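You operate a simulated robot arm through the tools that you are given. There is no shell and no other tool.

You run a simulated robot arm. Do the job below in one go: nothing can be reset, and whatever is moved stays where it is left.

## Task
Stack the carton that says "Seals" from the top of the blue tank on top of the carton marked "Rings". Take the can from the top of the blue tank and put it in the silver tray on the top of the carton bench. Take the oil can on the top of the long bench and put it away on the top of the side table. Take the blue block and leave it on the front ledge of the green engine. Stack the 42 mm brass bush from the top of the small bench on top of the 40 mm brass bush. Put the funnel on the top of the small bench away on the top of the blue tank. Open the red bin lid. Do these in any order. Set down upright: oil can, blue block.

The check looks at the end state, three seconds after you hand in, the way a careful person would. Anything else that was tipped, shoved, dropped, spilled or broken makes it a failure. A push-on lid holds only when it is set on centred and level and pressed home; a screw cap is set on level and turned clockwise until tight.

## Robot
A 6-joint arm with a two-finger gripper on a trunk, on a base that drives. Base frame: it is fixed to the floor where the robot stands at the start and does not move with it; the origin is under the middle of the robot, x ahead of it, y to its left, z up; the surface under the hand at the start is at about z = 66. Lengths are in cm, angles in rad, forces in N, time in s.
With the tool pointing down near the work surface it reaches from about 50 to 82 cm from the robot's upright axis, wherever it stands. Its first joint turns from -2.897 to 2.897 rad. Places, roughly: blue block (6x5x9 cm) [-590, -650, 90]; brass bush [-175, -150, 100]; carton [75, -25, 75]; front ledge of the green engine (32x17 cm) [-782, -196, 78]; funnel (13x10x8 cm) [-170, -150, 90]; oil can [-775, -625, 100]; red bin lid [330, 680, 100]; top of the blue tank [70, -40, 70]; top of the side table [-920, -130, 70]; tray (43x22x5 cm) [450, -30, 90]. Payload 1.66 kg.
The TCP is the grasp point between the finger pads, 1.6 cm short of the fingertips. In the tool frame z runs along the fingers and y along their closing line. Largest opening 11.1 cm; the body of the gripper starts 10.4 cm behind the TCP.
Orientation is that of the tool frame in the base frame, as [roll, pitch, yaw] about the fixed x, y, z axes, in that order (R = Rz(yaw) Ry(pitch) Rx(roll)). With the fingers straight down and closing along the base's y, the tool's x points along the base's -x, its y along +y and its z along -z.

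## Interface
- The arm moves only by the tool apply_moves. Its argument "series" is a list of rows, each an object of numbers (a shift or turn left out is 0, a gripper value left out holds the last): "dx", "dy", "dz": the shift along the tool's x, y, z in cm; "wx", "wy", "wz": the turn, a rotation vector about the tool's x, y, z in rad; "jaw": the gripper command, from -1 (shut) to 1 (fully open), values between in proportion. In form: [{"dx": .., "dy": .., "dz": .., "wx": .., "wy": .., "wz": .., "jaw": ..}, ...]. A call has 1 to 20 rows; each row shifts and turns the commanded pose from where the row before left it, along the tool's axes as they then stand. Rows are played at 5 a second. More than 5 cm and 0.15 rad between two rows, or a gripper value outside its range, and nothing of the call is played. Where a pose cannot be reached the arm comes as near as it can. A force on the tool above 40 N (or 10 N above the force at the start of the call, whichever is more), or a blocked arm, ends the call early, and 0.2 s more pass. The fingers move at their own pace and stop on an object; they squeeze with about 32 N. The grip force told is the motor's: it shows also when the fingers shut on nothing. Time passes only in rows, and 0.2 s behind the last, so rows that do not move let the fingers close. The reply holds the time, the measured pose of the TCP, the force on the tool along the base axes, the opening and the grip force, in the units named above and with some noise, with the torque about the TCP (base axes, N m) and any sound that the robot's microphone picked up.
- Cameras (640 x 400 px; columns grow to the right, rows downward): "scene" is now at [3.16, 14.11, 146.26]; the picture's right is [-0.63, -0.78, 0.00], its down [-0.60, 0.48, -0.64] and it looks along [0.50, -0.40, -0.77] (base axes); focal length 283 px, centre (320, 200). "wrist" rides on the gripper at [7, 1.4, -14.3] in the tool frame; the picture's right is [-0.19, 0.98, 0.00], its down [-0.87, -0.17, -0.47] and it looks along [-0.46, -0.09, 0.88] (tool axes); focal length 230 px, centre (320, 200). There is no depth. A picture from a camera that has moved, and an enlarged one, comes with that camera's place and axes in the base frame and with its lens. The place of the scene camera against the robot may be out by one fixed shift of up to 1.8 cm in any direction.
- get_image(camera): a new picture of that camera. It takes no simulated time.
- slide_trunk(by): slides the trunk up (or, below 0, down) by that many cm; the arm and the scene camera ride with it, the base frame stays. It gives what a move gives, with no picture.
- steer(legs): drives the robot by 1 to 6 legs, each [ahead, left, turn to the left] in cm, cm and rad, along the robot's own axes; the way and the turn of a leg run together, so that a leg with both is an arc; at most 150 cm and 3.142 rad a leg. The arm and the cameras ride along, it lands a little off, and it stops where it bumps. It gives what a move gives.
- pan_tilt(pan, tilt): turns the head with the scene camera to pan (to the left, within 2.094 rad either way) and tilt (down, from -0.506 to 1.204), counted from straight ahead of the robot. It gives what a move gives.
- enlarge(camera, box): a new picture of the part [left, top, right, bottom] of that camera's present view, enlarged. It takes no simulated time.
- finish_job(): hands the job in; it is judged then, once.

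Places have to be worked out from the pictures, the camera data and where the tool is seen. Open the gripper and draw the arm clear of the work before you hand the job in, unless the task says otherwise.

The tools are called after "Call:" by a JSON object that holds its "fn" and its "kwargs". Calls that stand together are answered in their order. apply_moves: Moves the arm, as the interface text tells. Its arguments: {"type":"object","properties":{"series":{"type":"array","items":{"type":"object","properties":{"dx":{"type":"number"},"dy":{"type":"number"},"dz":{"type":"number"},"wx":{"type":"number"},"wy":{"type":"number"},"wz":{"type":"number"},"jaw":{"type":"number"}}}}},"required":["series"]} The other tools are called the same way: slide_trunk (by) slides the trunk up or down; steer (legs) drives the base; pan_tilt (pan, tilt) turns the head that bears the scene camera; get_image (camera) takes a picture; enlarge (camera, box) takes an enlarged picture of a part of a camera's view; finish_job () hands the job in.

At the start:

```text
t: 0.0
ee_pos: [46.79, -21.68, 99.78]
orientation: [-3.141, 0.0, -3.141]
force: [-0.4, -0.2, -0.2]
torque: [0.02, 0.03, -0.02]
finger_gap: 11.1
gripper_force: 0.1
trunk travel left (down, up): [-5.0, 54.0]
robot x, y, heading: [-0.22, 0.14, 0.0]
head pan, tilt: [-0.679, 0.876]
```

scene: 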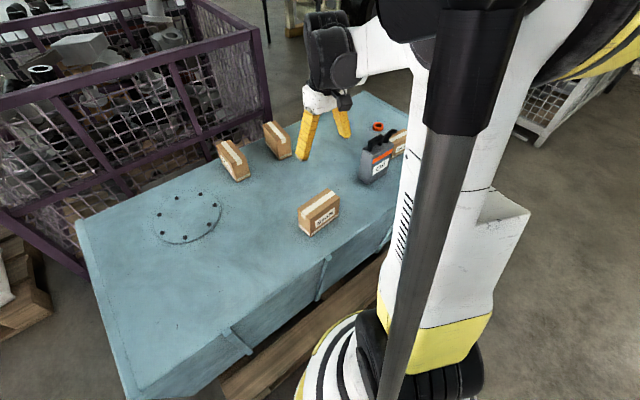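
wrist: 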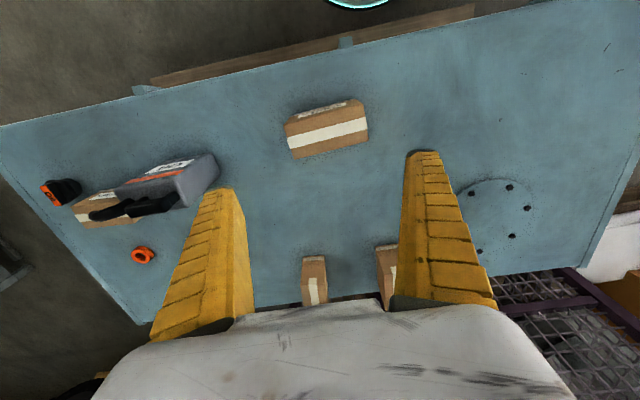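

The scene shows the blue tank with several cartons and a grey can; I first enlarge the views to read labels.

Call:
{"fn": "enlarge", "kwargs": {"camera": "scene", "box": [200, 100, 420, 240]}}

Call:
{"fn": "enlarge", "kwargs": {"camera": "wrist", "box": [20, 80, 420, 320]}}

```text
2.86 times, centred on (310, 170) of scene
camera zoom: at [3.16, 14.11, 146.26], right [-0.63, -0.78, 0.0], down [-0.6, 0.48, -0.64], along [0.5, -0.4, -0.77], focal length 807 px, centre (349, 286)
```

zoom: 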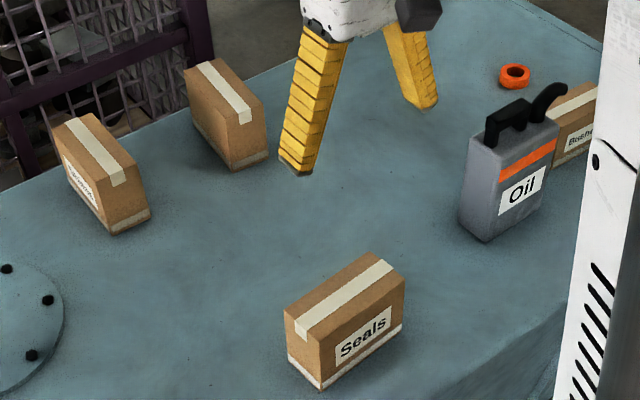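

```text
1.60 times, centred on (220, 200) of wrist
camera zoom: at [39.85, -20.32, 114.09], right [0.19, 0.98, 0.0], down [0.87, -0.17, 0.47], along [0.46, -0.09, -0.88], focal length 368 px, centre (480, 200)
```

zoom: 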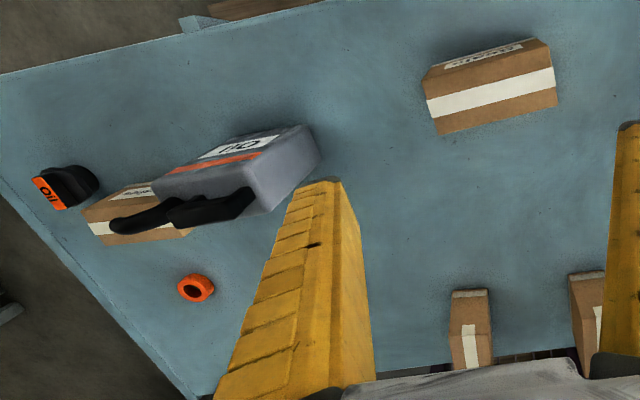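

I enlarge the left of the wrist view to read the small items, before planning.

Call:
{"fn": "enlarge", "kwargs": {"camera": "wrist", "box": [20, 130, 240, 280]}}

Call:
{"fn": "enlarge", "kwargs": {"camera": "scene", "box": [200, 110, 300, 190]}}

Call:
{"fn": "enlarge", "kwargs": {"camera": "scene", "box": [340, 100, 430, 190]}}

```text
2.67 times, centred on (130, 205) of wrist
camera zoom: at [39.85, -20.32, 114.09], right [0.19, 0.98, 0.0], down [0.87, -0.17, 0.47], along [0.46, -0.09, -0.88], focal length 614 px, centre (827, 187)
```

zoom: 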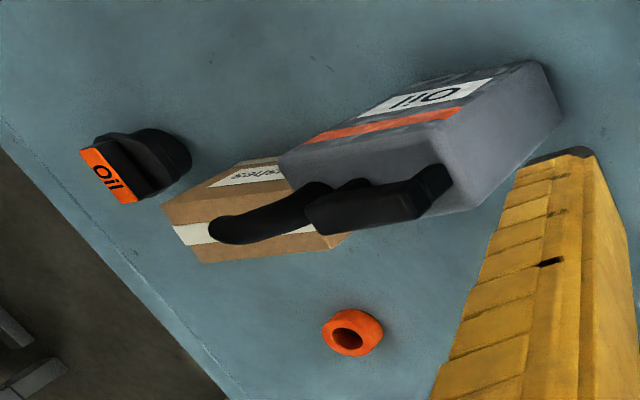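

```text
5.00 times, centred on (250, 150) of scene
camera zoom: at [3.16, 14.11, 146.26], right [-0.63, -0.78, 0.0], down [-0.6, 0.48, -0.64], along [0.5, -0.4, -0.77], focal length 1413 px, centre (670, 450)
```

zoom: 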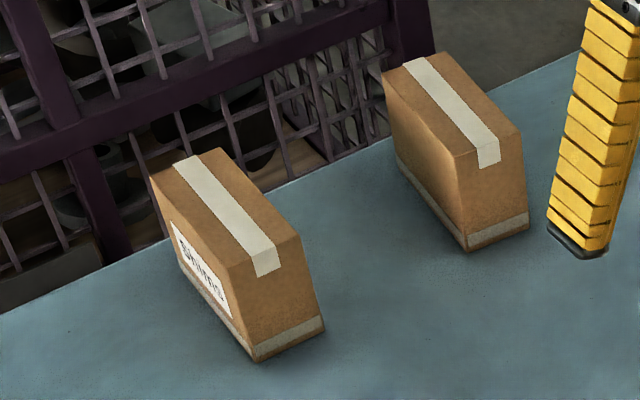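

```text
4.44 times, centred on (385, 145) of scene
camera zoom: at [3.16, 14.11, 146.26], right [-0.63, -0.78, 0.0], down [-0.6, 0.48, -0.64], along [0.5, -0.4, -0.77], focal length 1256 px, centre (31, 444)
```

zoom: 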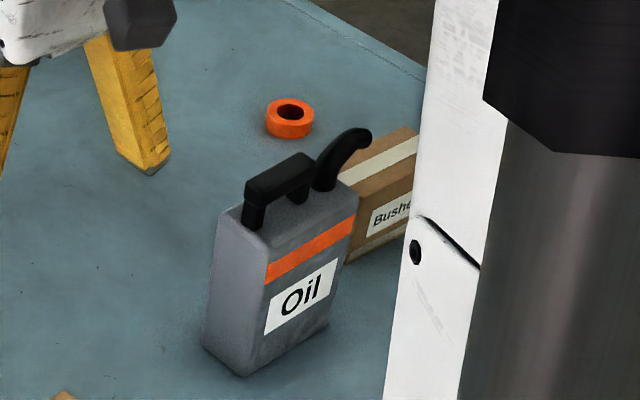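

The cartons read "Seals", "Shims"/similar, one unread, and "Bushes" behind the oil can. I look around with the head to map the room, and later look at the far sides of the cartons with the wrist camera.

Call:
{"fn": "pan_tilt", "kwargs": {"pan": 0.0, "tilt": 0.2}}

Call:
{"fn": "get_image", "kwargs": {"camera": "scene"}}

Call:
{"fn": "pan_tilt", "kwargs": {"pan": 1.2, "tilt": 0.2}}

Call:
{"fn": "get_image", "kwargs": {"camera": "scene"}}

Call:
{"fn": "pan_tilt", "kwargs": {"pan": 2.09, "tilt": 0.2}}

Call:
{"fn": "get_image", "kwargs": {"camera": "scene"}}

Call:
{"fn": "pan_tilt", "kwargs": {"pan": -1.2, "tilt": 0.2}}

Call:
{"fn": "get_image", "kwargs": {"camera": "scene"}}

Call:
{"fn": "pan_tilt", "kwargs": {"pan": -2.09, "tilt": 0.2}}

Call:
{"fn": "get_image", "kwargs": {"camera": "scene"}}

```text
t: 1.1
ee_pos: [46.82, -21.74, 99.92]
orientation: [-3.141, 0.001, -3.142]
force: [-0.1, -0.1, -0.1]
torque: [-0.01, -0.03, -0.03]
finger_gap: 11.09
gripper_force: 0.1
trunk travel left (down, up): [-5.0, 54.0]
robot x, y, heading: [-0.11, -0.1, -0.0]
head pan, tilt: [0.0, 0.201]
```

```text
taken
camera scene: at [6.5, 18.92, 152.23], right [0.0, -1.0, 0.0], down [-0.2, 0.0, -0.98], along [0.98, 0.0, -0.2], focal length 283 px, centre (320, 200)
```

scene: 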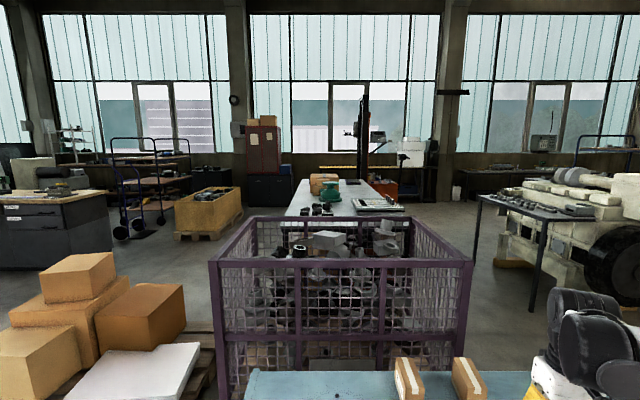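

```text
t: 2.5
ee_pos: [46.83, -21.81, 99.81]
orientation: [3.141, -0.001, 3.141]
force: [-0.2, -0.3, -0.6]
torque: [-0.01, 0.02, 0.0]
finger_gap: 11.09
gripper_force: 0.0
trunk travel left (down, up): [-5.0, 54.0]
robot x, y, heading: [0.1, 0.02, -0.003]
head pan, tilt: [1.201, 0.201]
```

```text
taken
camera scene: at [0.56, 27.61, 152.24], right [0.93, -0.36, 0.0], down [-0.07, -0.19, -0.98], along [0.35, 0.91, -0.2], focal length 283 px, centre (320, 200)
```

scene: 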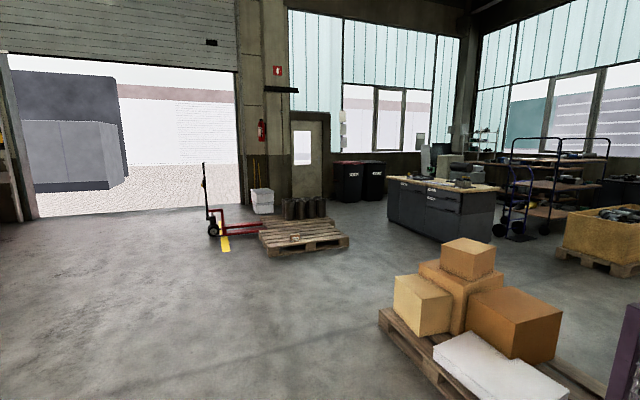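

```text
t: 3.6
ee_pos: [46.95, -21.59, 99.82]
orientation: [3.142, 0.0, -3.142]
force: [0.4, 1.3, -1.1]
torque: [0.02, 0.02, 0.01]
finger_gap: 11.12
gripper_force: 0.1
trunk travel left (down, up): [-5.0, 54.0]
robot x, y, heading: [-0.22, -0.16, -0.002]
head pan, tilt: [2.089, 0.201]
```

```text
taken
camera scene: at [-7.43, 27.03, 152.24], right [0.87, 0.49, 0.0], down [0.1, -0.17, -0.98], along [-0.48, 0.85, -0.2], focal length 283 px, centre (320, 200)
```

scene: 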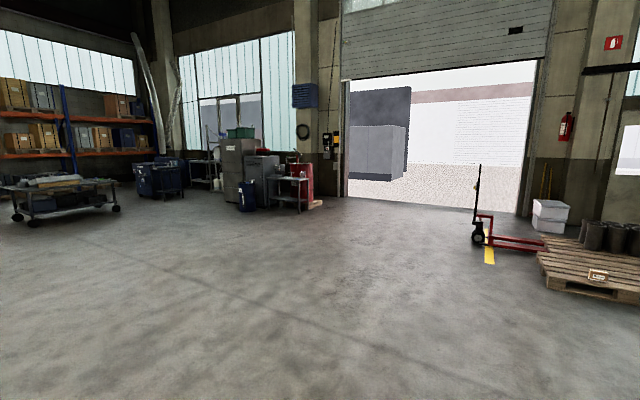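

```text
t: 6.4
ee_pos: [46.9, -21.74, 99.78]
orientation: [3.141, -0.001, -3.141]
force: [0.2, -0.3, -0.2]
torque: [0.02, -0.02, 0.01]
finger_gap: 11.11
gripper_force: 0.1
trunk travel left (down, up): [-5.0, 54.0]
robot x, y, heading: [0.04, -0.24, -0.003]
head pan, tilt: [-1.201, 0.201]
```

```text
taken
camera scene: at [0.55, 10.24, 152.24], right [-0.93, -0.36, 0.0], down [-0.07, 0.19, -0.98], along [0.35, -0.91, -0.2], focal length 283 px, centre (320, 200)
```

scene: 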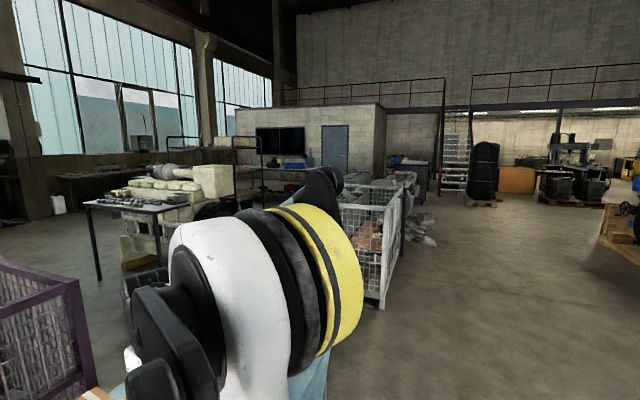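

```text
t: 7.6
ee_pos: [46.8, -21.88, 99.74]
orientation: [3.14, 0.001, 3.14]
force: [-0.1, -0.5, -0.8]
torque: [-0.01, 0.04, -0.01]
finger_gap: 11.11
gripper_force: 0.0
trunk travel left (down, up): [-5.0, 54.0]
robot x, y, heading: [0.45, 0.18, 0.0]
head pan, tilt: [-2.089, 0.201]
```

```text
taken
camera scene: at [-7.43, 10.83, 152.24], right [-0.87, 0.49, 0.0], down [0.1, 0.17, -0.98], along [-0.48, -0.85, -0.2], focal length 283 px, centre (320, 200)
```

scene: 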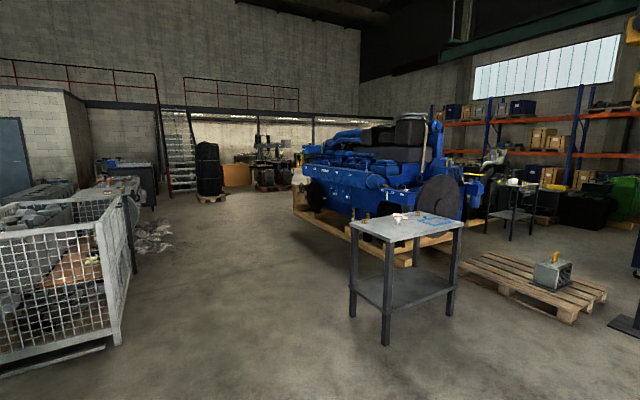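

Workshop mapped roughly. Now I move the hand to the right and turn it so that the wrist camera can look at the hidden sides of the far cartons (staying high above the oil can).

Call:
{"fn": "apply_moves", "kwargs": {"series": [{"dz": -3}, {"dz": -3}, {"dx": -1.8, "dy": -3.8}, {"dx": -1.8, "dy": -3.8}, {"dx": -1.8, "dy": -3.8}, {"dx": -1.8, "dy": -3.8}, {"dx": -1.8, "dy": -3.8}, {"dx": -1.8, "dy": -3.8}, {"wz": -0.14}, {"wz": -0.14}, {"wz": -0.14}, {"wz": -0.14}, {"wz": -0.14}, {"wz": -0.14}, {}]}}

Call:
{"fn": "get_image", "kwargs": {"camera": "wrist"}}

```text
t: 10.8
ee_pos: [57.54, -44.48, 105.86]
orientation: [-3.141, 0.0, -2.302]
force: [-0.1, 0.9, 0.9]
torque: [-0.02, 0.0, 0.03]
finger_gap: 11.07
gripper_force: 0.0
trunk travel left (down, up): [-5.0, 54.0]
robot x, y, heading: [-0.09, -0.07, 0.002]
head pan, tilt: [-2.089, 0.201]
```

```text
taken
camera wrist: at [51.91, -48.71, 120.15], right [-0.61, 0.8, 0.0], down [0.7, 0.53, 0.47], along [0.38, 0.29, -0.88], focal length 230 px, centre (320, 200)
```

wrist: 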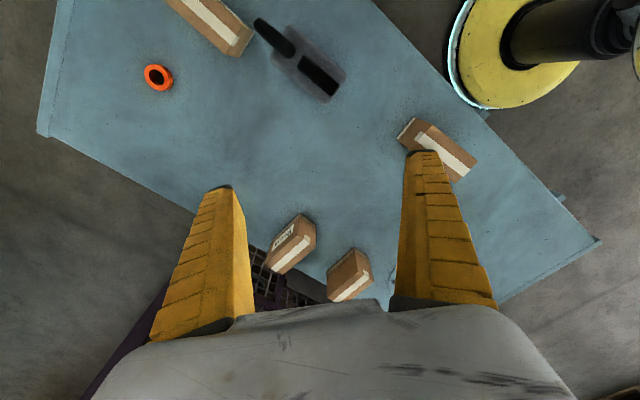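

Call:
{"fn": "enlarge", "kwargs": {"camera": "wrist", "box": [250, 200, 400, 310]}}

Call:
{"fn": "enlarge", "kwargs": {"camera": "wrist", "box": [120, 0, 360, 120]}}

```text
3.64 times, centred on (325, 255) of wrist
camera zoom: at [51.91, -48.71, 120.15], right [-0.61, 0.8, 0.0], down [0.7, 0.53, 0.47], along [0.38, 0.29, -0.88], focal length 837 px, centre (302, 0)
```

zoom: 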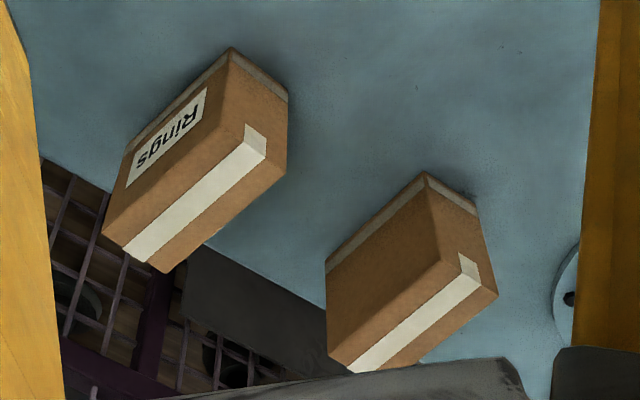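

```text
2.67 times, centred on (240, 60) of wrist
camera zoom: at [51.91, -48.71, 120.15], right [-0.61, 0.8, 0.0], down [0.7, 0.53, 0.47], along [0.38, 0.29, -0.88], focal length 614 px, centre (533, 573)
```

zoom: 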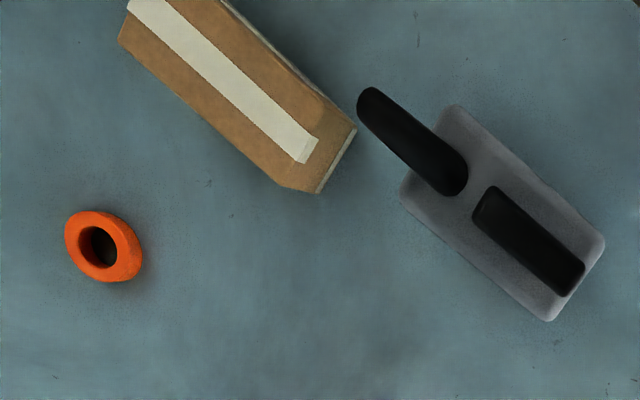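

The unread carton is "Rings", at about (88.8, -30.3), top z≈75. It's beyond tool-down reach from here, so I look down at the robot's foot and the gap to the tank.

Call:
{"fn": "pan_tilt", "kwargs": {"pan": 0.3, "tilt": 1.2}}

Call:
{"fn": "get_image", "kwargs": {"camera": "scene"}}

Call:
{"fn": "pan_tilt", "kwargs": {"pan": -0.3, "tilt": 1.2}}

Call:
{"fn": "get_image", "kwargs": {"camera": "scene"}}

Call:
{"fn": "pan_tilt", "kwargs": {"pan": -1.0, "tilt": 1.0}}

Call:
{"fn": "get_image", "kwargs": {"camera": "scene"}}

```text
t: 13.0
ee_pos: [57.47, -44.41, 105.86]
orientation: [3.14, 0.001, -2.303]
force: [0.2, -0.2, 1.3]
torque: [0.0, -0.01, 0.01]
finger_gap: 11.1
gripper_force: 0.0
trunk travel left (down, up): [-5.0, 54.0]
robot x, y, heading: [-0.03, 0.23, 0.0]
head pan, tilt: [0.3, 1.201]
```

```text
taken
camera scene: at [2.52, 20.58, 144.1], right [0.3, -0.96, 0.0], down [-0.89, -0.28, -0.36], along [0.35, 0.11, -0.93], focal length 283 px, centre (320, 200)
```

scene: 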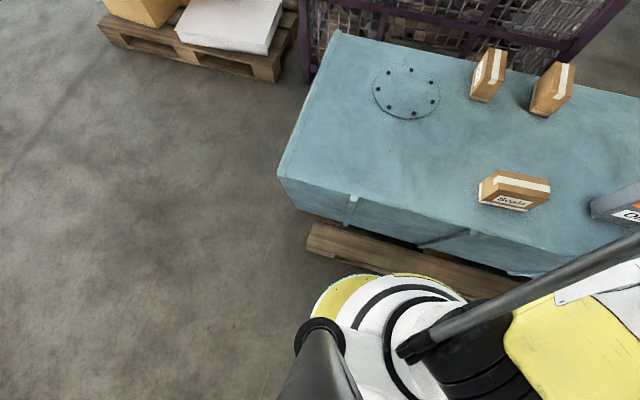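

```text
t: 14.0
ee_pos: [57.6, -44.45, 105.84]
orientation: [-3.141, 0.0, -2.303]
force: [-0.5, 0.1, 0.1]
torque: [-0.03, 0.01, -0.01]
finger_gap: 11.09
gripper_force: 0.0
trunk travel left (down, up): [-5.0, 54.0]
robot x, y, heading: [-0.54, 0.18, -0.006]
head pan, tilt: [-0.3, 1.201]
```

```text
taken
camera scene: at [2.52, 17.28, 144.1], right [-0.29, -0.96, 0.0], down [-0.89, 0.27, -0.36], along [0.35, -0.11, -0.93], focal length 283 px, centre (320, 200)
```

scene: 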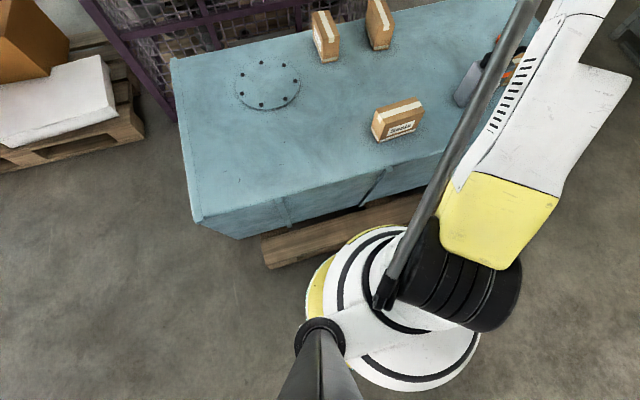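

```text
t: 15.1
ee_pos: [57.67, -44.45, 105.84]
orientation: [-3.14, 0.0, -2.303]
force: [0.1, 0.9, -0.8]
torque: [0.02, -0.02, 0.0]
finger_gap: 11.09
gripper_force: 0.2
trunk travel left (down, up): [-5.0, 54.0]
robot x, y, heading: [0.24, -0.29, 0.0]
head pan, tilt: [-1.0, 1.0]
```

```text
taken
camera scene: at [0.95, 13.07, 145.36], right [-0.84, -0.54, 0.0], down [-0.46, 0.71, -0.54], along [0.29, -0.45, -0.84], focal length 283 px, centre (320, 200)
```

scene: 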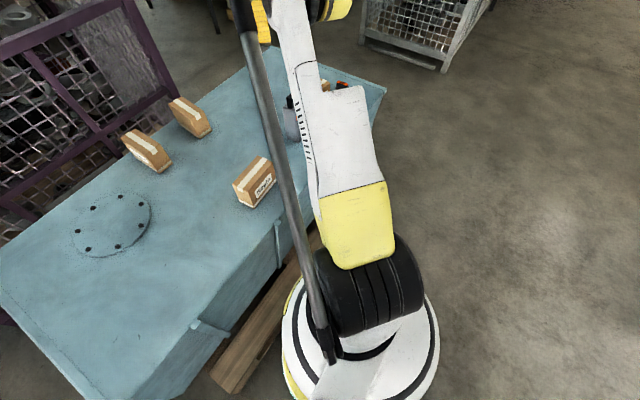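

The Rings carton needs ~88 cm of reach; I test how far the arm gets with the tool down at safe height above it.

Call:
{"fn": "apply_moves", "kwargs": {"series": [{"wz": 0.14}, {"wz": 0.14}, {"wz": 0.14}, {"wz": 0.14}, {"wz": 0.14}, {"wz": 0.14}, {"dx": -4, "dy": 2}, {"dx": -4, "dy": 2}, {"dx": -4, "dy": 2}, {"dx": -4, "dy": 2}, {"dx": -4, "dy": 2}, {"dx": -4, "dy": 2}, {"dx": -4, "dy": 2}, {"dz": 3}, {"dz": 3}, {"dz": 3}, {"dz": 3}, {}]}}

Call:
{"fn": "get_image", "kwargs": {"camera": "wrist"}}

Call:
{"fn": "get_image", "kwargs": {"camera": "scene"}}

```text
t: 18.9
ee_pos: [75.5, -29.68, 91.38]
orientation: [3.141, 0.001, -3.141]
force: [0.5, -0.2, -0.8]
torque: [-0.01, 0.04, -0.03]
finger_gap: 11.1
gripper_force: 0.1
out of reach, approached as far as the arm can: row 10, 11, 12, 13
trunk travel left (down, up): [-5.0, 54.0]
robot x, y, heading: [0.27, 0.03, 0.003]
head pan, tilt: [-1.0, 1.0]
```

```text
taken
camera wrist: at [68.57, -28.32, 105.74], right [0.19, 0.98, 0.0], down [0.87, -0.17, 0.47], along [0.46, -0.09, -0.88], focal length 230 px, centre (320, 200)
```

wrist: 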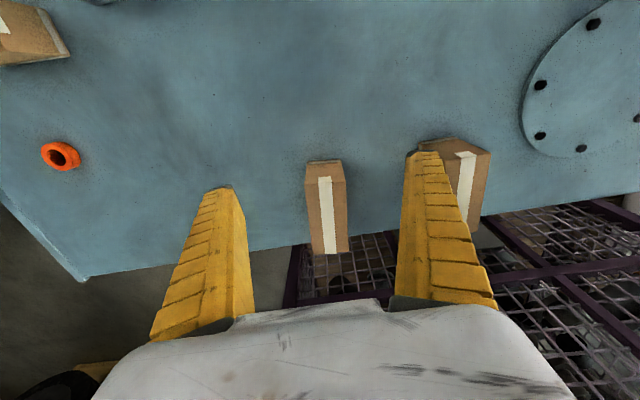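

```text
taken
camera scene: at [0.96, 13.06, 145.36], right [-0.84, -0.54, 0.0], down [-0.45, 0.71, -0.54], along [0.29, -0.45, -0.84], focal length 283 px, centre (320, 200)
```

scene: 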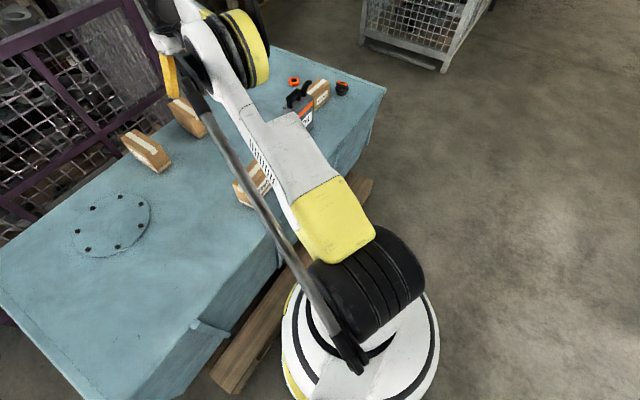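

The arm stops at about 81 cm radius. I raise the trunk to see whether a higher shoulder gives more reach.

Call:
{"fn": "slide_trunk", "kwargs": {"by": 15}}

Call:
{"fn": "apply_moves", "kwargs": {"series": [{"dz": 5}, {"dz": 5}, {"dz": 5}, {"dx": -3}, {"dx": -3}, {"dx": -3}, {"dx": -3}, {}]}}

```text
t: 20.6
ee_pos: [75.49, -29.8, 106.4]
orientation: [-3.14, 0.002, -3.141]
force: [0.3, -0.7, 0.6]
torque: [0.01, 0.02, -0.02]
finger_gap: 11.09
gripper_force: 0.1
trunk travel left (down, up): [-20.0, 39.0]
robot x, y, heading: [-0.39, 0.02, -0.0]
head pan, tilt: [-1.0, 1.0]
```

```text
t: 22.4
ee_pos: [79.18, -27.73, 92.53]
orientation: [-3.141, 0.002, -3.141]
force: [0.0, -0.1, -0.3]
torque: [-0.02, -0.02, 0.02]
finger_gap: 11.08
gripper_force: 0.1
out of reach, approached as far as the arm can: row 5, 6, 7
trunk travel left (down, up): [-20.0, 39.0]
robot x, y, heading: [-0.35, -0.31, -0.001]
head pan, tilt: [-1.0, 1.0]
```

Radius is now ~84 at z=92. I test lower, at z≈86, still clear above the cartons (top ≈75).

Call:
{"fn": "apply_moves", "kwargs": {"series": [{"dz": 3}, {"dz": 3}, {"dx": -3}, {"dx": -3}, {"dx": -3}, {}]}}

Call:
{"fn": "get_image", "kwargs": {"camera": "wrist"}}

```text
t: 23.8
ee_pos: [78.95, -25.59, 88.94]
orientation: [3.141, 0.0, -3.139]
force: [-0.5, -0.3, -0.1]
torque: [0.01, 0.04, 0.02]
finger_gap: 11.1
gripper_force: 0.1
out of reach, approached as far as the arm can: row 1, 2, 3, 4, 5
trunk travel left (down, up): [-20.0, 39.0]
robot x, y, heading: [-0.05, 0.37, 0.002]
head pan, tilt: [-1.0, 1.0]
```

```text
taken
camera wrist: at [72.01, -24.21, 103.27], right [0.19, 0.98, 0.0], down [0.86, -0.17, 0.47], along [0.46, -0.09, -0.88], focal length 230 px, centre (320, 200)
```

wrist: 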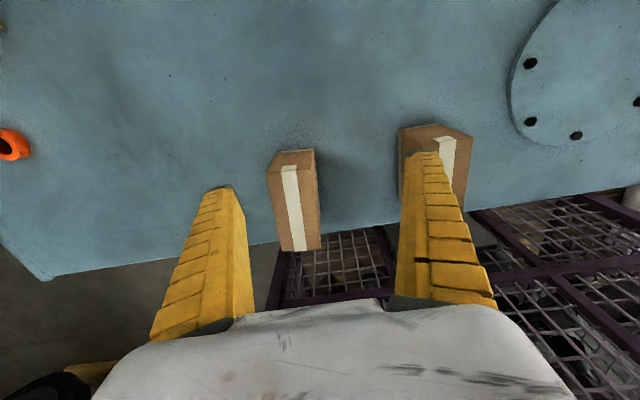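

Max tool-down radius is ~84; so I will grip and place with the tool tilted outward about its closing axis. First I pull back and look at the Seals carton closely.

Call:
{"fn": "apply_moves", "kwargs": {"series": [{"dz": -4}, {"dx": 5}, {"dx": 5}, {"dx": 5}, {"dx": 5}, {"dx": 5}, {"dx": 5}, {}]}}

Call:
{"fn": "get_image", "kwargs": {"camera": "wrist"}}

```text
t: 25.6
ee_pos: [48.84, -25.53, 92.96]
orientation: [3.141, 0.0, 3.141]
force: [1.0, 0.6, 0.2]
torque: [0.02, 0.02, 0.03]
finger_gap: 11.09
gripper_force: 0.1
trunk travel left (down, up): [-20.0, 39.0]
robot x, y, heading: [-0.19, -0.32, -0.001]
head pan, tilt: [-1.0, 1.0]
```

```text
taken
camera wrist: at [41.93, -24.13, 107.31], right [0.19, 0.98, 0.0], down [0.87, -0.17, 0.47], along [0.46, -0.09, -0.88], focal length 230 px, centre (320, 200)
```

wrist: 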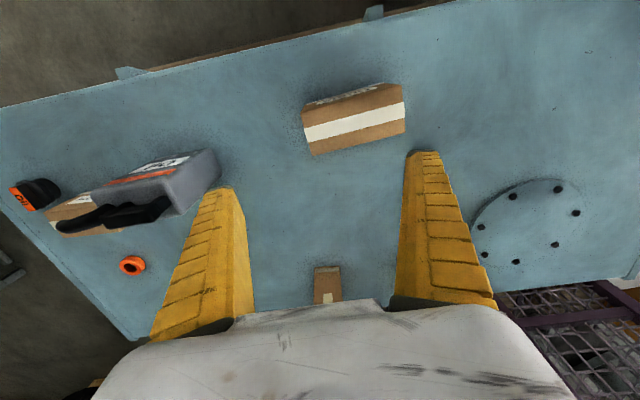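

Call:
{"fn": "enlarge", "kwargs": {"camera": "wrist", "box": [280, 60, 440, 170]}}

```text
3.64 times, centred on (360, 115) of wrist
camera zoom: at [41.93, -24.13, 107.31], right [0.19, 0.98, 0.0], down [0.87, -0.17, 0.47], along [0.46, -0.09, -0.88], focal length 837 px, centre (174, 509)
```

zoom: 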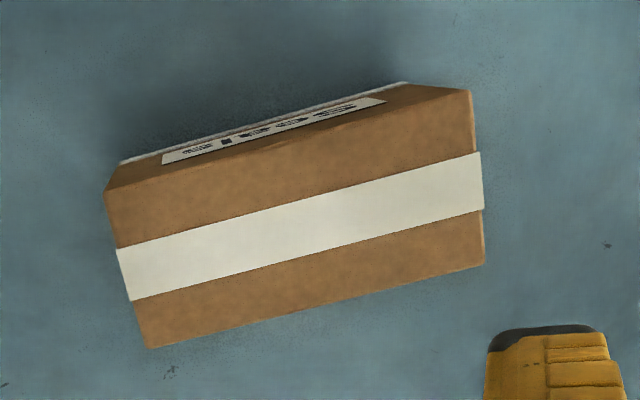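

Seals carton: centre (48.0, -20.65), top z 75.2, long axis about along y (13×6×9). I turn the hand to close across its width and tilt it 0.45 rad about the closing axis.

Call:
{"fn": "apply_moves", "kwargs": {"series": [{"wz": -0.1481}, {"wz": -0.1481}, {"wz": -0.1481}, {"wz": -0.1481}, {"wz": -0.1481}, {"wz": -0.1481}, {"wz": -0.1481}, {"wz": -0.1481}, {"wz": -0.1481}, {"wz": -0.1481}, {"wz": -0.1481}, {"wy": -0.15}, {"wy": -0.15}, {"wy": -0.15}, {}]}}

Call:
{"fn": "get_image", "kwargs": {"camera": "wrist"}}

```text
t: 28.8
ee_pos: [49.13, -25.47, 92.87]
orientation: [3.141, 0.451, -1.51]
force: [0.2, -0.4, 0.5]
torque: [-0.02, 0.01, 0.03]
finger_gap: 11.09
gripper_force: 0.1
trunk travel left (down, up): [-20.0, 39.0]
robot x, y, heading: [-0.03, 0.22, 0.002]
head pan, tilt: [-1.0, 1.0]
```

```text
taken
camera wrist: at [48.51, -38.05, 102.78], right [-0.99, 0.11, 0.08], down [0.13, 0.58, 0.8], along [0.04, 0.81, -0.59], focal length 230 px, centre (320, 200)
```

wrist: 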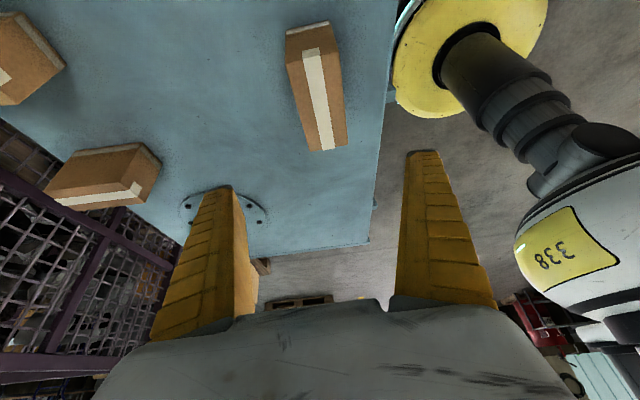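

The tilted pose is as wanted. I move above the carton (z 80) and check with a picture before going down around it.

Call:
{"fn": "apply_moves", "kwargs": {"series": [{"dx": 0.305, "dy": 0.209, "dz": 3.43}, {"dx": 0.305, "dy": 0.209, "dz": 3.43}, {"dx": 0.305, "dy": 0.209, "dz": 3.43}, {"dx": 0.305, "dy": 0.209, "dz": 3.43}, {}]}}

Call:
{"fn": "get_image", "kwargs": {"camera": "wrist"}}

Call:
{"fn": "pan_tilt", "kwargs": {"pan": -0.3, "tilt": 1.1}}

Call:
{"fn": "get_image", "kwargs": {"camera": "scene"}}

```text
t: 30.0
ee_pos: [47.72, -20.85, 80.04]
orientation: [3.14, 0.449, -1.51]
force: [0.0, -0.5, -0.5]
torque: [-0.02, -0.02, 0.02]
finger_gap: 11.06
gripper_force: 0.1
trunk travel left (down, up): [-20.0, 39.0]
robot x, y, heading: [0.43, 0.34, 0.002]
head pan, tilt: [-1.0, 1.0]
```

```text
taken
camera wrist: at [47.19, -33.28, 89.93], right [-0.99, 0.11, 0.08], down [0.13, 0.58, 0.8], along [0.04, 0.8, -0.59], focal length 230 px, centre (320, 200)
```

wrist: 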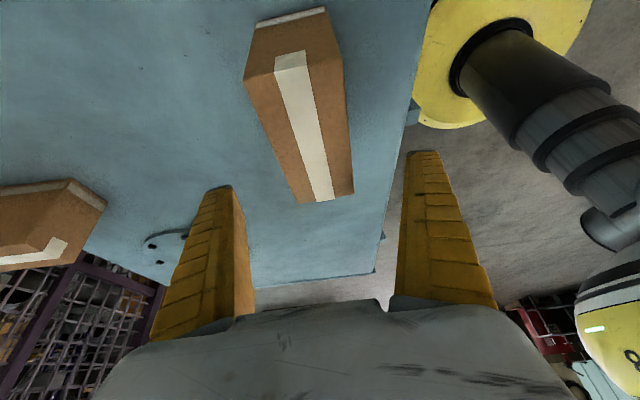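

```text
t: 31.1
ee_pos: [47.76, -20.81, 80.06]
orientation: [-3.141, 0.449, -1.511]
force: [0.7, 0.2, -0.9]
torque: [0.01, 0.01, -0.03]
finger_gap: 11.08
gripper_force: 0.1
trunk travel left (down, up): [-20.0, 39.0]
robot x, y, heading: [-0.07, -0.04, -0.004]
head pan, tilt: [-0.3, 1.1]
```

```text
taken
camera scene: at [3.21, 17.06, 159.7], right [-0.3, -0.96, 0.0], down [-0.85, 0.26, -0.45], along [0.43, -0.13, -0.89], focal length 283 px, centre (320, 200)
```

scene: 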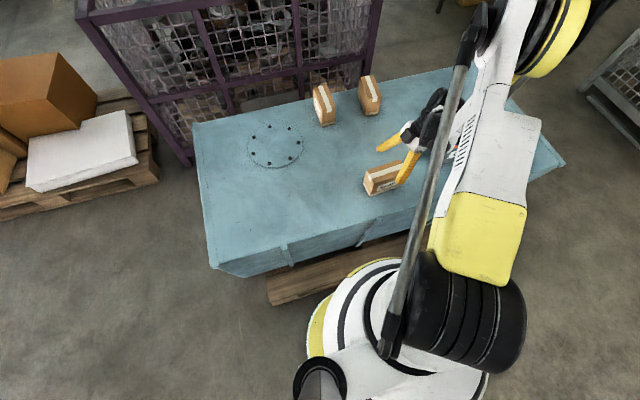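

Call:
{"fn": "enlarge", "kwargs": {"camera": "wrist", "box": [200, 0, 440, 220]}}

```text
1.82 times, centred on (320, 110) of wrist
camera zoom: at [47.2, -33.3, 89.96], right [-0.99, 0.11, 0.08], down [0.13, 0.58, 0.8], along [0.04, 0.8, -0.59], focal length 418 px, centre (320, 364)
```

zoom: 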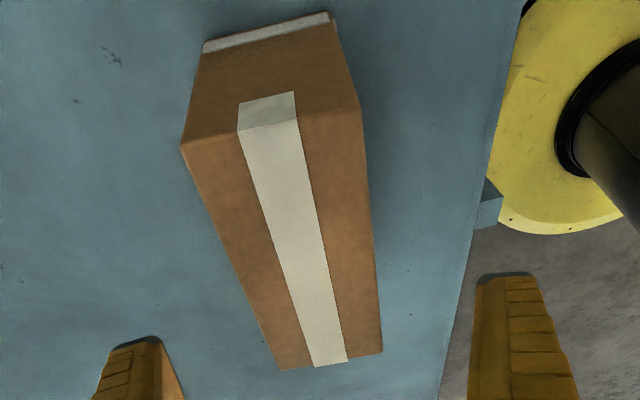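

The corners put the carton's centre at about (48.0, -20.3), consistent. I go down to z≈71 and close.

Call:
{"fn": "apply_moves", "kwargs": {"series": [{"dx": 0.9, "dy": -0.069, "dz": 2.08}, {"dx": 0.9, "dy": -0.069, "dz": 2.08}, {"dx": 0.9, "dy": -0.069, "dz": 2.08}, {"dx": 0.9, "dy": -0.069, "dz": 2.08}, {}, {"jaw": -1}, {"jaw": -1}, {"jaw": -1}, {"jaw": -1}]}}

Call:
{"fn": "get_image", "kwargs": {"camera": "wrist"}}

```text
t: 33.1
ee_pos: [48.14, -20.43, 71.07]
orientation: [3.14, 0.45, -1.51]
force: [-1.9, -0.5, 4.2]
torque: [0.12, 0.27, 0.09]
finger_gap: 5.76
gripper_force: 32.0
trunk travel left (down, up): [-20.0, 39.0]
robot x, y, heading: [-0.32, -0.24, 0.003]
head pan, tilt: [-0.3, 1.1]
```

```text
taken
camera wrist: at [47.58, -32.88, 80.94], right [-0.99, 0.11, 0.08], down [0.13, 0.58, 0.8], along [0.04, 0.8, -0.59], focal length 230 px, centre (320, 200)
```

wrist: 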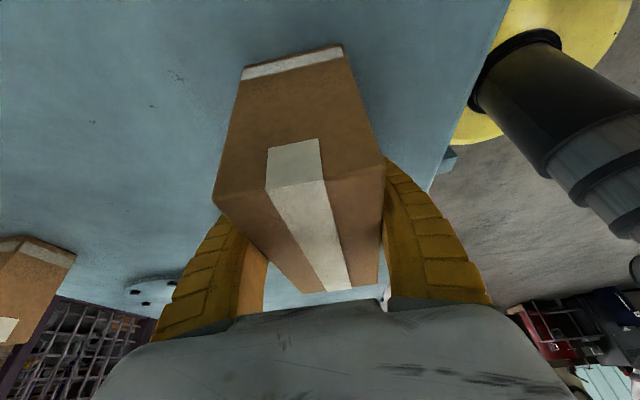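

Gripped (5.76 cm wide). I lift straight up by 20 cm.

Call:
{"fn": "apply_moves", "kwargs": {"series": [{"dx": -0.872, "dz": -1.8}, {"dx": -1.744, "dz": -3.6}, {"dx": -1.744, "dz": -3.6}, {"dx": -1.744, "dz": -3.6}, {"dx": -1.744, "dz": -3.6}, {}]}}

Call:
{"fn": "get_image", "kwargs": {"camera": "wrist"}}

```text
t: 34.5
ee_pos: [48.25, -20.22, 89.0]
orientation: [-3.141, 0.449, -1.512]
force: [-0.7, 0.0, -2.8]
torque: [0.03, -0.02, -0.02]
finger_gap: 5.77
gripper_force: 32.1
trunk travel left (down, up): [-20.0, 39.0]
robot x, y, heading: [-0.07, -0.07, 0.003]
head pan, tilt: [-0.3, 1.1]
```

```text
taken
camera wrist: at [47.68, -32.75, 98.91], right [-0.99, 0.11, 0.08], down [0.13, 0.58, 0.8], along [0.04, 0.8, -0.59], focal length 230 px, centre (320, 200)
```

wrist: 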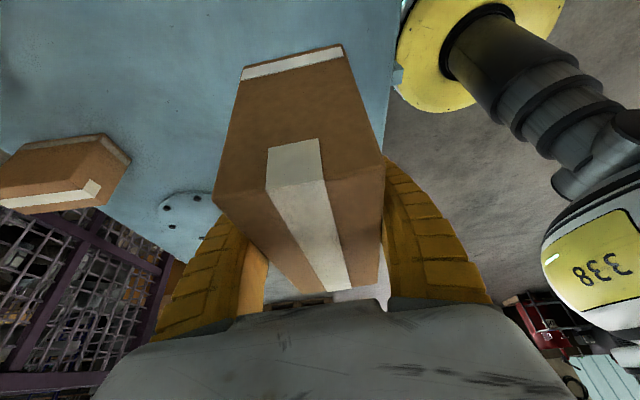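

The carton hangs level (about 2.6 N). I move it outward and up, then turn it to align with the Rings carton's direction.

Call:
{"fn": "apply_moves", "kwargs": {"series": [{"dx": -0.38, "dy": -3.66, "dz": -1.3}, {"dx": -0.38, "dy": -3.66, "dz": -1.3}, {"dx": -0.38, "dy": -3.66, "dz": -1.3}, {"dx": -0.38, "dy": -3.66, "dz": -1.3}, {"dx": -0.38, "dy": -3.66, "dz": -1.3}, {"dx": -0.38, "dy": -3.66, "dz": -1.3}, {}, {"wx": 0.0624, "wz": 0.1295}, {"wx": 0.0624, "wz": 0.1295}, {"wx": 0.0624, "wz": 0.1295}, {"wx": 0.0624, "wz": 0.1295}, {"wx": 0.0624, "wz": 0.1295}, {"wx": 0.0624, "wz": 0.1295}, {"wx": 0.0624, "wz": 0.1295}, {"wx": 0.0624, "wz": 0.1295}, {"wx": 0.0624, "wz": 0.1295}, {"wx": 0.0624, "wz": 0.1295}, {"wx": 0.0624, "wz": 0.1295}, {"wx": 0.0624, "wz": 0.1295}]}}

Call:
{"fn": "get_image", "kwargs": {"camera": "wrist"}}

Call:
{"fn": "get_image", "kwargs": {"camera": "scene"}}

```text
t: 38.5
ee_pos: [70.14, -20.22, 97.0]
orientation: [-3.14, 0.449, 3.043]
force: [0.3, -1.4, -2.2]
torque: [-0.03, 0.0, 0.01]
finger_gap: 5.75
gripper_force: 31.3
trunk travel left (down, up): [-20.0, 39.0]
robot x, y, heading: [-0.12, 0.28, -0.0]
head pan, tilt: [-0.3, 1.1]
```

```text
taken
camera wrist: at [57.91, -17.7, 106.84], right [0.27, 0.96, 0.08], down [0.56, -0.22, 0.8], along [0.79, -0.17, -0.59], focal length 230 px, centre (320, 200)
```

wrist: 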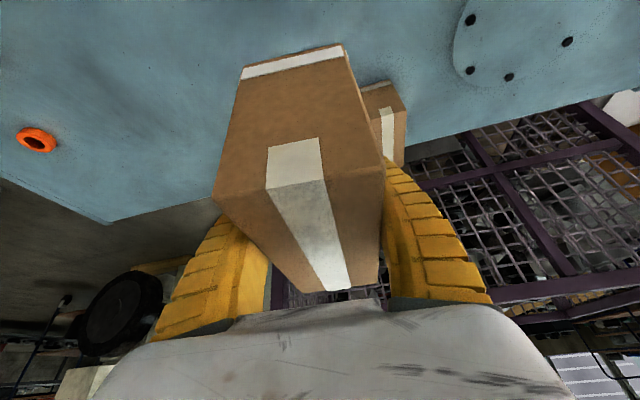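

```text
taken
camera scene: at [3.24, 17.09, 159.69], right [-0.3, -0.96, 0.0], down [-0.85, 0.26, -0.45], along [0.43, -0.13, -0.89], focal length 283 px, centre (320, 200)
```

scene: 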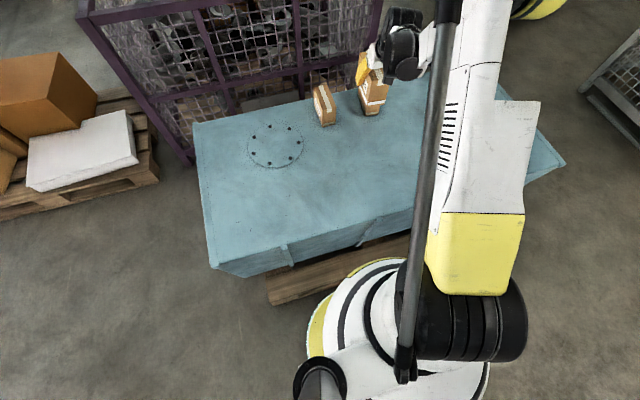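

Aligned (tilt 0.45, yaw good) and level. I drive 28 cm to the right so the Rings carton comes into reach.

Call:
{"fn": "steer", "kwargs": {"legs": [[0, -28, 0]]}}

Call:
{"fn": "pan_tilt", "kwargs": {"pan": -0.1, "tilt": 0.9}}

Call:
{"fn": "get_image", "kwargs": {"camera": "scene"}}

Call:
{"fn": "get_image", "kwargs": {"camera": "wrist"}}

```text
t: 40.5
ee_pos: [70.18, -48.51, 96.95]
orientation: [-3.141, 0.449, 3.046]
force: [-0.4, 0.1, -2.5]
torque: [-0.01, -0.03, 0.03]
finger_gap: 5.75
gripper_force: 32.0
trunk travel left (down, up): [-20.0, 39.0]
robot x, y, heading: [0.28, -27.81, 0.002]
head pan, tilt: [-0.3, 1.1]
```

```text
t: 41.2
ee_pos: [70.28, -48.42, 96.96]
orientation: [-3.142, 0.45, 3.048]
force: [-0.3, -0.7, -2.5]
torque: [0.0, 0.01, 0.03]
finger_gap: 5.77
gripper_force: 31.8
trunk travel left (down, up): [-20.0, 39.0]
robot x, y, heading: [-0.07, -27.92, 0.002]
head pan, tilt: [-0.099, 0.901]
```

```text
taken
camera scene: at [4.71, -9.85, 161.08], right [-0.1, -0.99, 0.0], down [-0.78, 0.08, -0.62], along [0.62, -0.06, -0.78], focal length 283 px, centre (320, 200)
```

scene: 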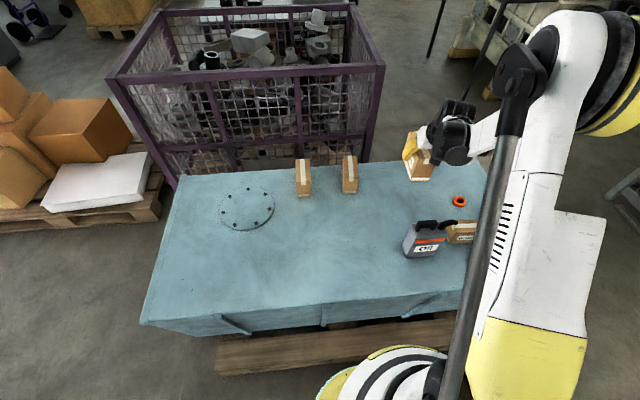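

```text
taken
camera wrist: at [57.92, -45.75, 106.84], right [0.26, 0.96, 0.08], down [0.56, -0.22, 0.8], along [0.79, -0.16, -0.59], focal length 230 px, centre (320, 200)
```

wrist: 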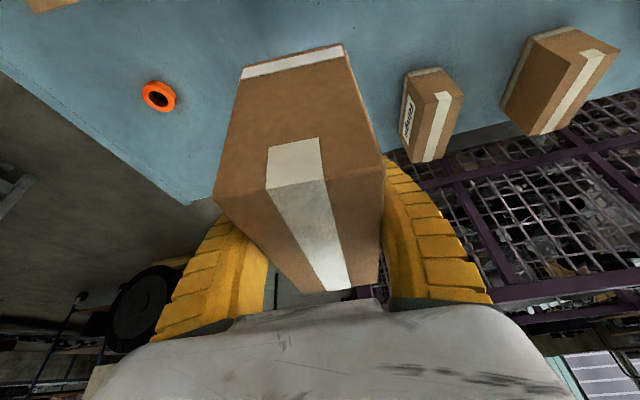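

Good view of the Rings carton beside the held one; I zoom both cameras to fix its place.

Call:
{"fn": "enlarge", "kwargs": {"camera": "wrist", "box": [380, 50, 500, 180]}}

Call:
{"fn": "enlarge", "kwargs": {"camera": "scene", "box": [280, 120, 480, 270]}}

```text
3.08 times, centred on (440, 115) of wrist
camera zoom: at [57.92, -45.75, 106.84], right [0.26, 0.96, 0.08], down [0.56, -0.22, 0.8], along [0.79, -0.16, -0.59], focal length 708 px, centre (-49, 462)
```

zoom: 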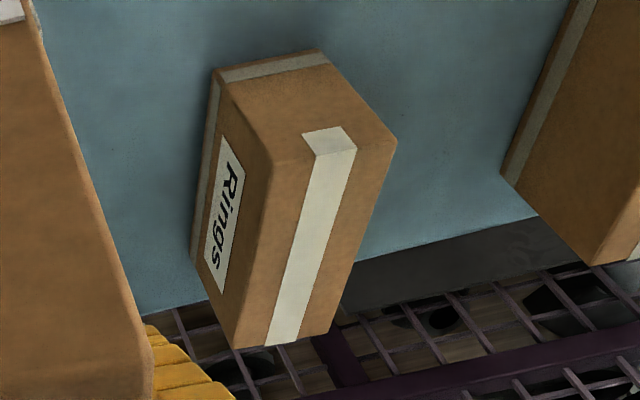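

```text
2.67 times, centred on (380, 195) of scene
camera zoom: at [4.71, -9.85, 161.08], right [-0.1, -0.99, 0.0], down [-0.78, 0.08, -0.62], along [0.62, -0.06, -0.78], focal length 754 px, centre (160, 213)
```

zoom: 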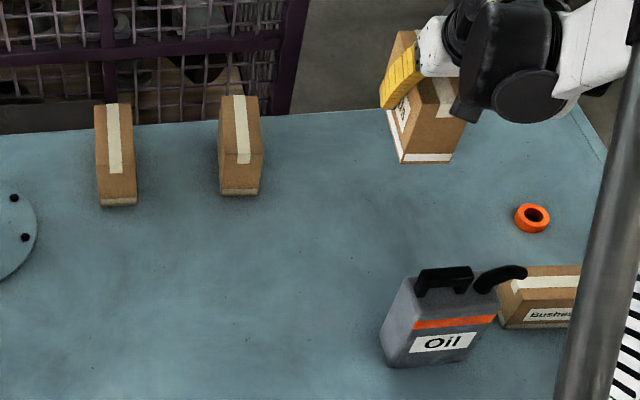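

Rings top centre ≈ (88.5, -30.4), top z≈75.2, long axis matches the held carton. I move over it at z≈90.

Call:
{"fn": "apply_moves", "kwargs": {"series": [{"dx": -1.691, "dy": 2.811, "dz": 1.927}, {"dx": -1.691, "dy": 2.811, "dz": 1.927}, {"dx": -1.691, "dy": 2.811, "dz": 1.927}, {"dx": -1.691, "dy": 2.811, "dz": 1.927}, {"dx": -1.691, "dy": 2.811, "dz": 1.927}, {"dx": -1.691, "dy": 2.811, "dz": 1.927}, {"dx": -1.691, "dy": 2.811, "dz": 1.927}, {}]}}

Call:
{"fn": "get_image", "kwargs": {"camera": "wrist"}}

Call:
{"fn": "enlarge", "kwargs": {"camera": "scene", "box": [280, 80, 480, 230]}}

```text
t: 43.0
ee_pos: [88.45, -30.11, 89.95]
orientation: [3.141, 0.446, 3.045]
force: [-0.2, 0.7, -3.0]
torque: [0.01, -0.03, 0.0]
finger_gap: 5.79
gripper_force: 32.3
trunk travel left (down, up): [-20.0, 39.0]
robot x, y, heading: [0.2, -28.14, 0.0]
head pan, tilt: [-0.099, 0.901]
```

```text
taken
camera wrist: at [76.15, -27.59, 99.85], right [0.26, 0.96, 0.08], down [0.56, -0.22, 0.8], along [0.79, -0.17, -0.59], focal length 230 px, centre (320, 200)
```

wrist: 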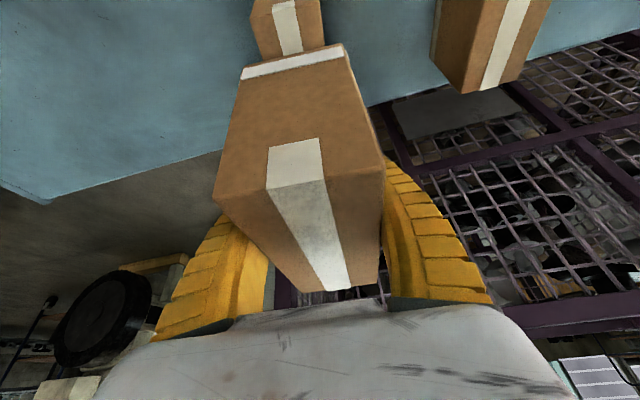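

```text
2.67 times, centred on (380, 155) of scene
camera zoom: at [4.71, -9.85, 161.08], right [-0.1, -1.0, 0.0], down [-0.78, 0.08, -0.62], along [0.62, -0.06, -0.78], focal length 754 px, centre (160, 320)
```

zoom: 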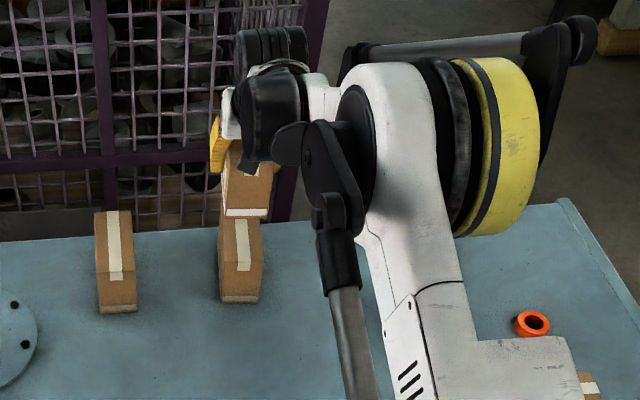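

Above the target. I lower to about 0.3 cm over the Rings top and look.

Call:
{"fn": "apply_moves", "kwargs": {"series": [{"dx": 0.8, "dy": -0.057, "dz": 1.69}, {"dx": 0.8, "dy": -0.057, "dz": 1.69}, {"dx": 0.8, "dy": -0.057, "dz": 1.69}, {"dx": 0.8, "dy": -0.057, "dz": 1.69}, {"dx": 0.8, "dy": -0.057, "dz": 1.69}, {}]}}

Call:
{"fn": "get_image", "kwargs": {"camera": "wrist"}}

Call:
{"fn": "enlarge", "kwargs": {"camera": "scene", "box": [300, 100, 400, 220]}}

```text
t: 44.4
ee_pos: [88.39, -30.56, 81.11]
orientation: [-3.14, 0.456, 3.048]
force: [7.5, 0.5, 23.0]
torque: [-0.01, 0.14, 0.05]
finger_gap: 5.78
gripper_force: 31.7
trunk travel left (down, up): [-20.0, 39.0]
robot x, y, heading: [-0.01, -27.86, -0.002]
head pan, tilt: [-0.099, 0.901]
```

```text
taken
camera wrist: at [76.06, -27.94, 90.85], right [0.26, 0.96, 0.08], down [0.55, -0.22, 0.8], along [0.79, -0.16, -0.59], focal length 230 px, centre (320, 200)
```

wrist: 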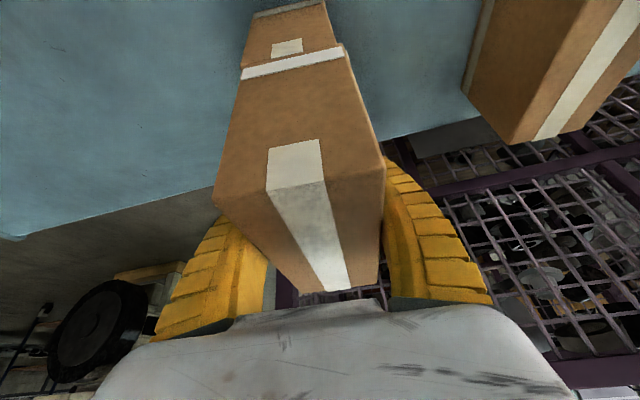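

```text
3.33 times, centred on (350, 160) of scene
camera zoom: at [4.49, -9.82, 161.11], right [-0.1, -1.0, 0.0], down [-0.78, 0.08, -0.62], along [0.62, -0.06, -0.78], focal length 942 px, centre (220, 333)
```

zoom: 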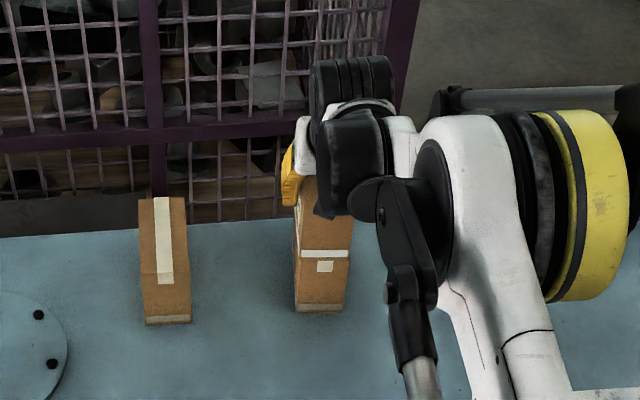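

It touched down (23 N up) and sits aligned on Rings. I ease up a bit to relieve the force before opening.

Call:
{"fn": "apply_moves", "kwargs": {"series": [{"dx": -0.13, "dz": -0.27}, {}]}}

```text
t: 45.0
ee_pos: [88.39, -30.44, 81.0]
orientation: [-3.141, 0.448, 3.047]
force: [-1.2, 2.1, 6.8]
torque: [0.05, -0.42, 0.09]
finger_gap: 5.77
gripper_force: 31.7
trunk travel left (down, up): [-20.0, 39.0]
robot x, y, heading: [-0.25, -28.3, 0.002]
head pan, tilt: [-0.099, 0.901]
```

Call:
{"fn": "apply_moves", "kwargs": {"series": [{"jaw": 0.2}, {"jaw": 0.2}, {"jaw": 0.2}, {"dx": -0.87, "dz": -1.8}, {"dx": -0.87, "dz": -1.8}, {"dx": -1.74, "dz": -3.6}, {"dx": -1.74, "dz": -3.6}, {}]}}

Call:
{"fn": "get_image", "kwargs": {"camera": "wrist"}}

```text
t: 46.8
ee_pos: [88.62, -30.4, 92.82]
orientation: [-3.141, 0.449, 3.047]
force: [0.0, -0.2, -0.3]
torque: [-0.06, -0.01, 0.0]
finger_gap: 6.86
gripper_force: 1.6
trunk travel left (down, up): [-20.0, 39.0]
robot x, y, heading: [-0.07, -28.09, -0.001]
head pan, tilt: [-0.099, 0.901]
```

```text
taken
camera wrist: at [76.35, -27.87, 102.75], right [0.26, 0.96, 0.08], down [0.56, -0.22, 0.8], along [0.79, -0.17, -0.59], focal length 230 px, centre (320, 200)
```

wrist: 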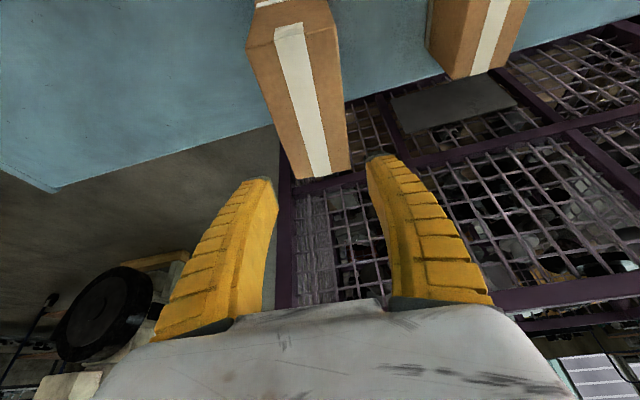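

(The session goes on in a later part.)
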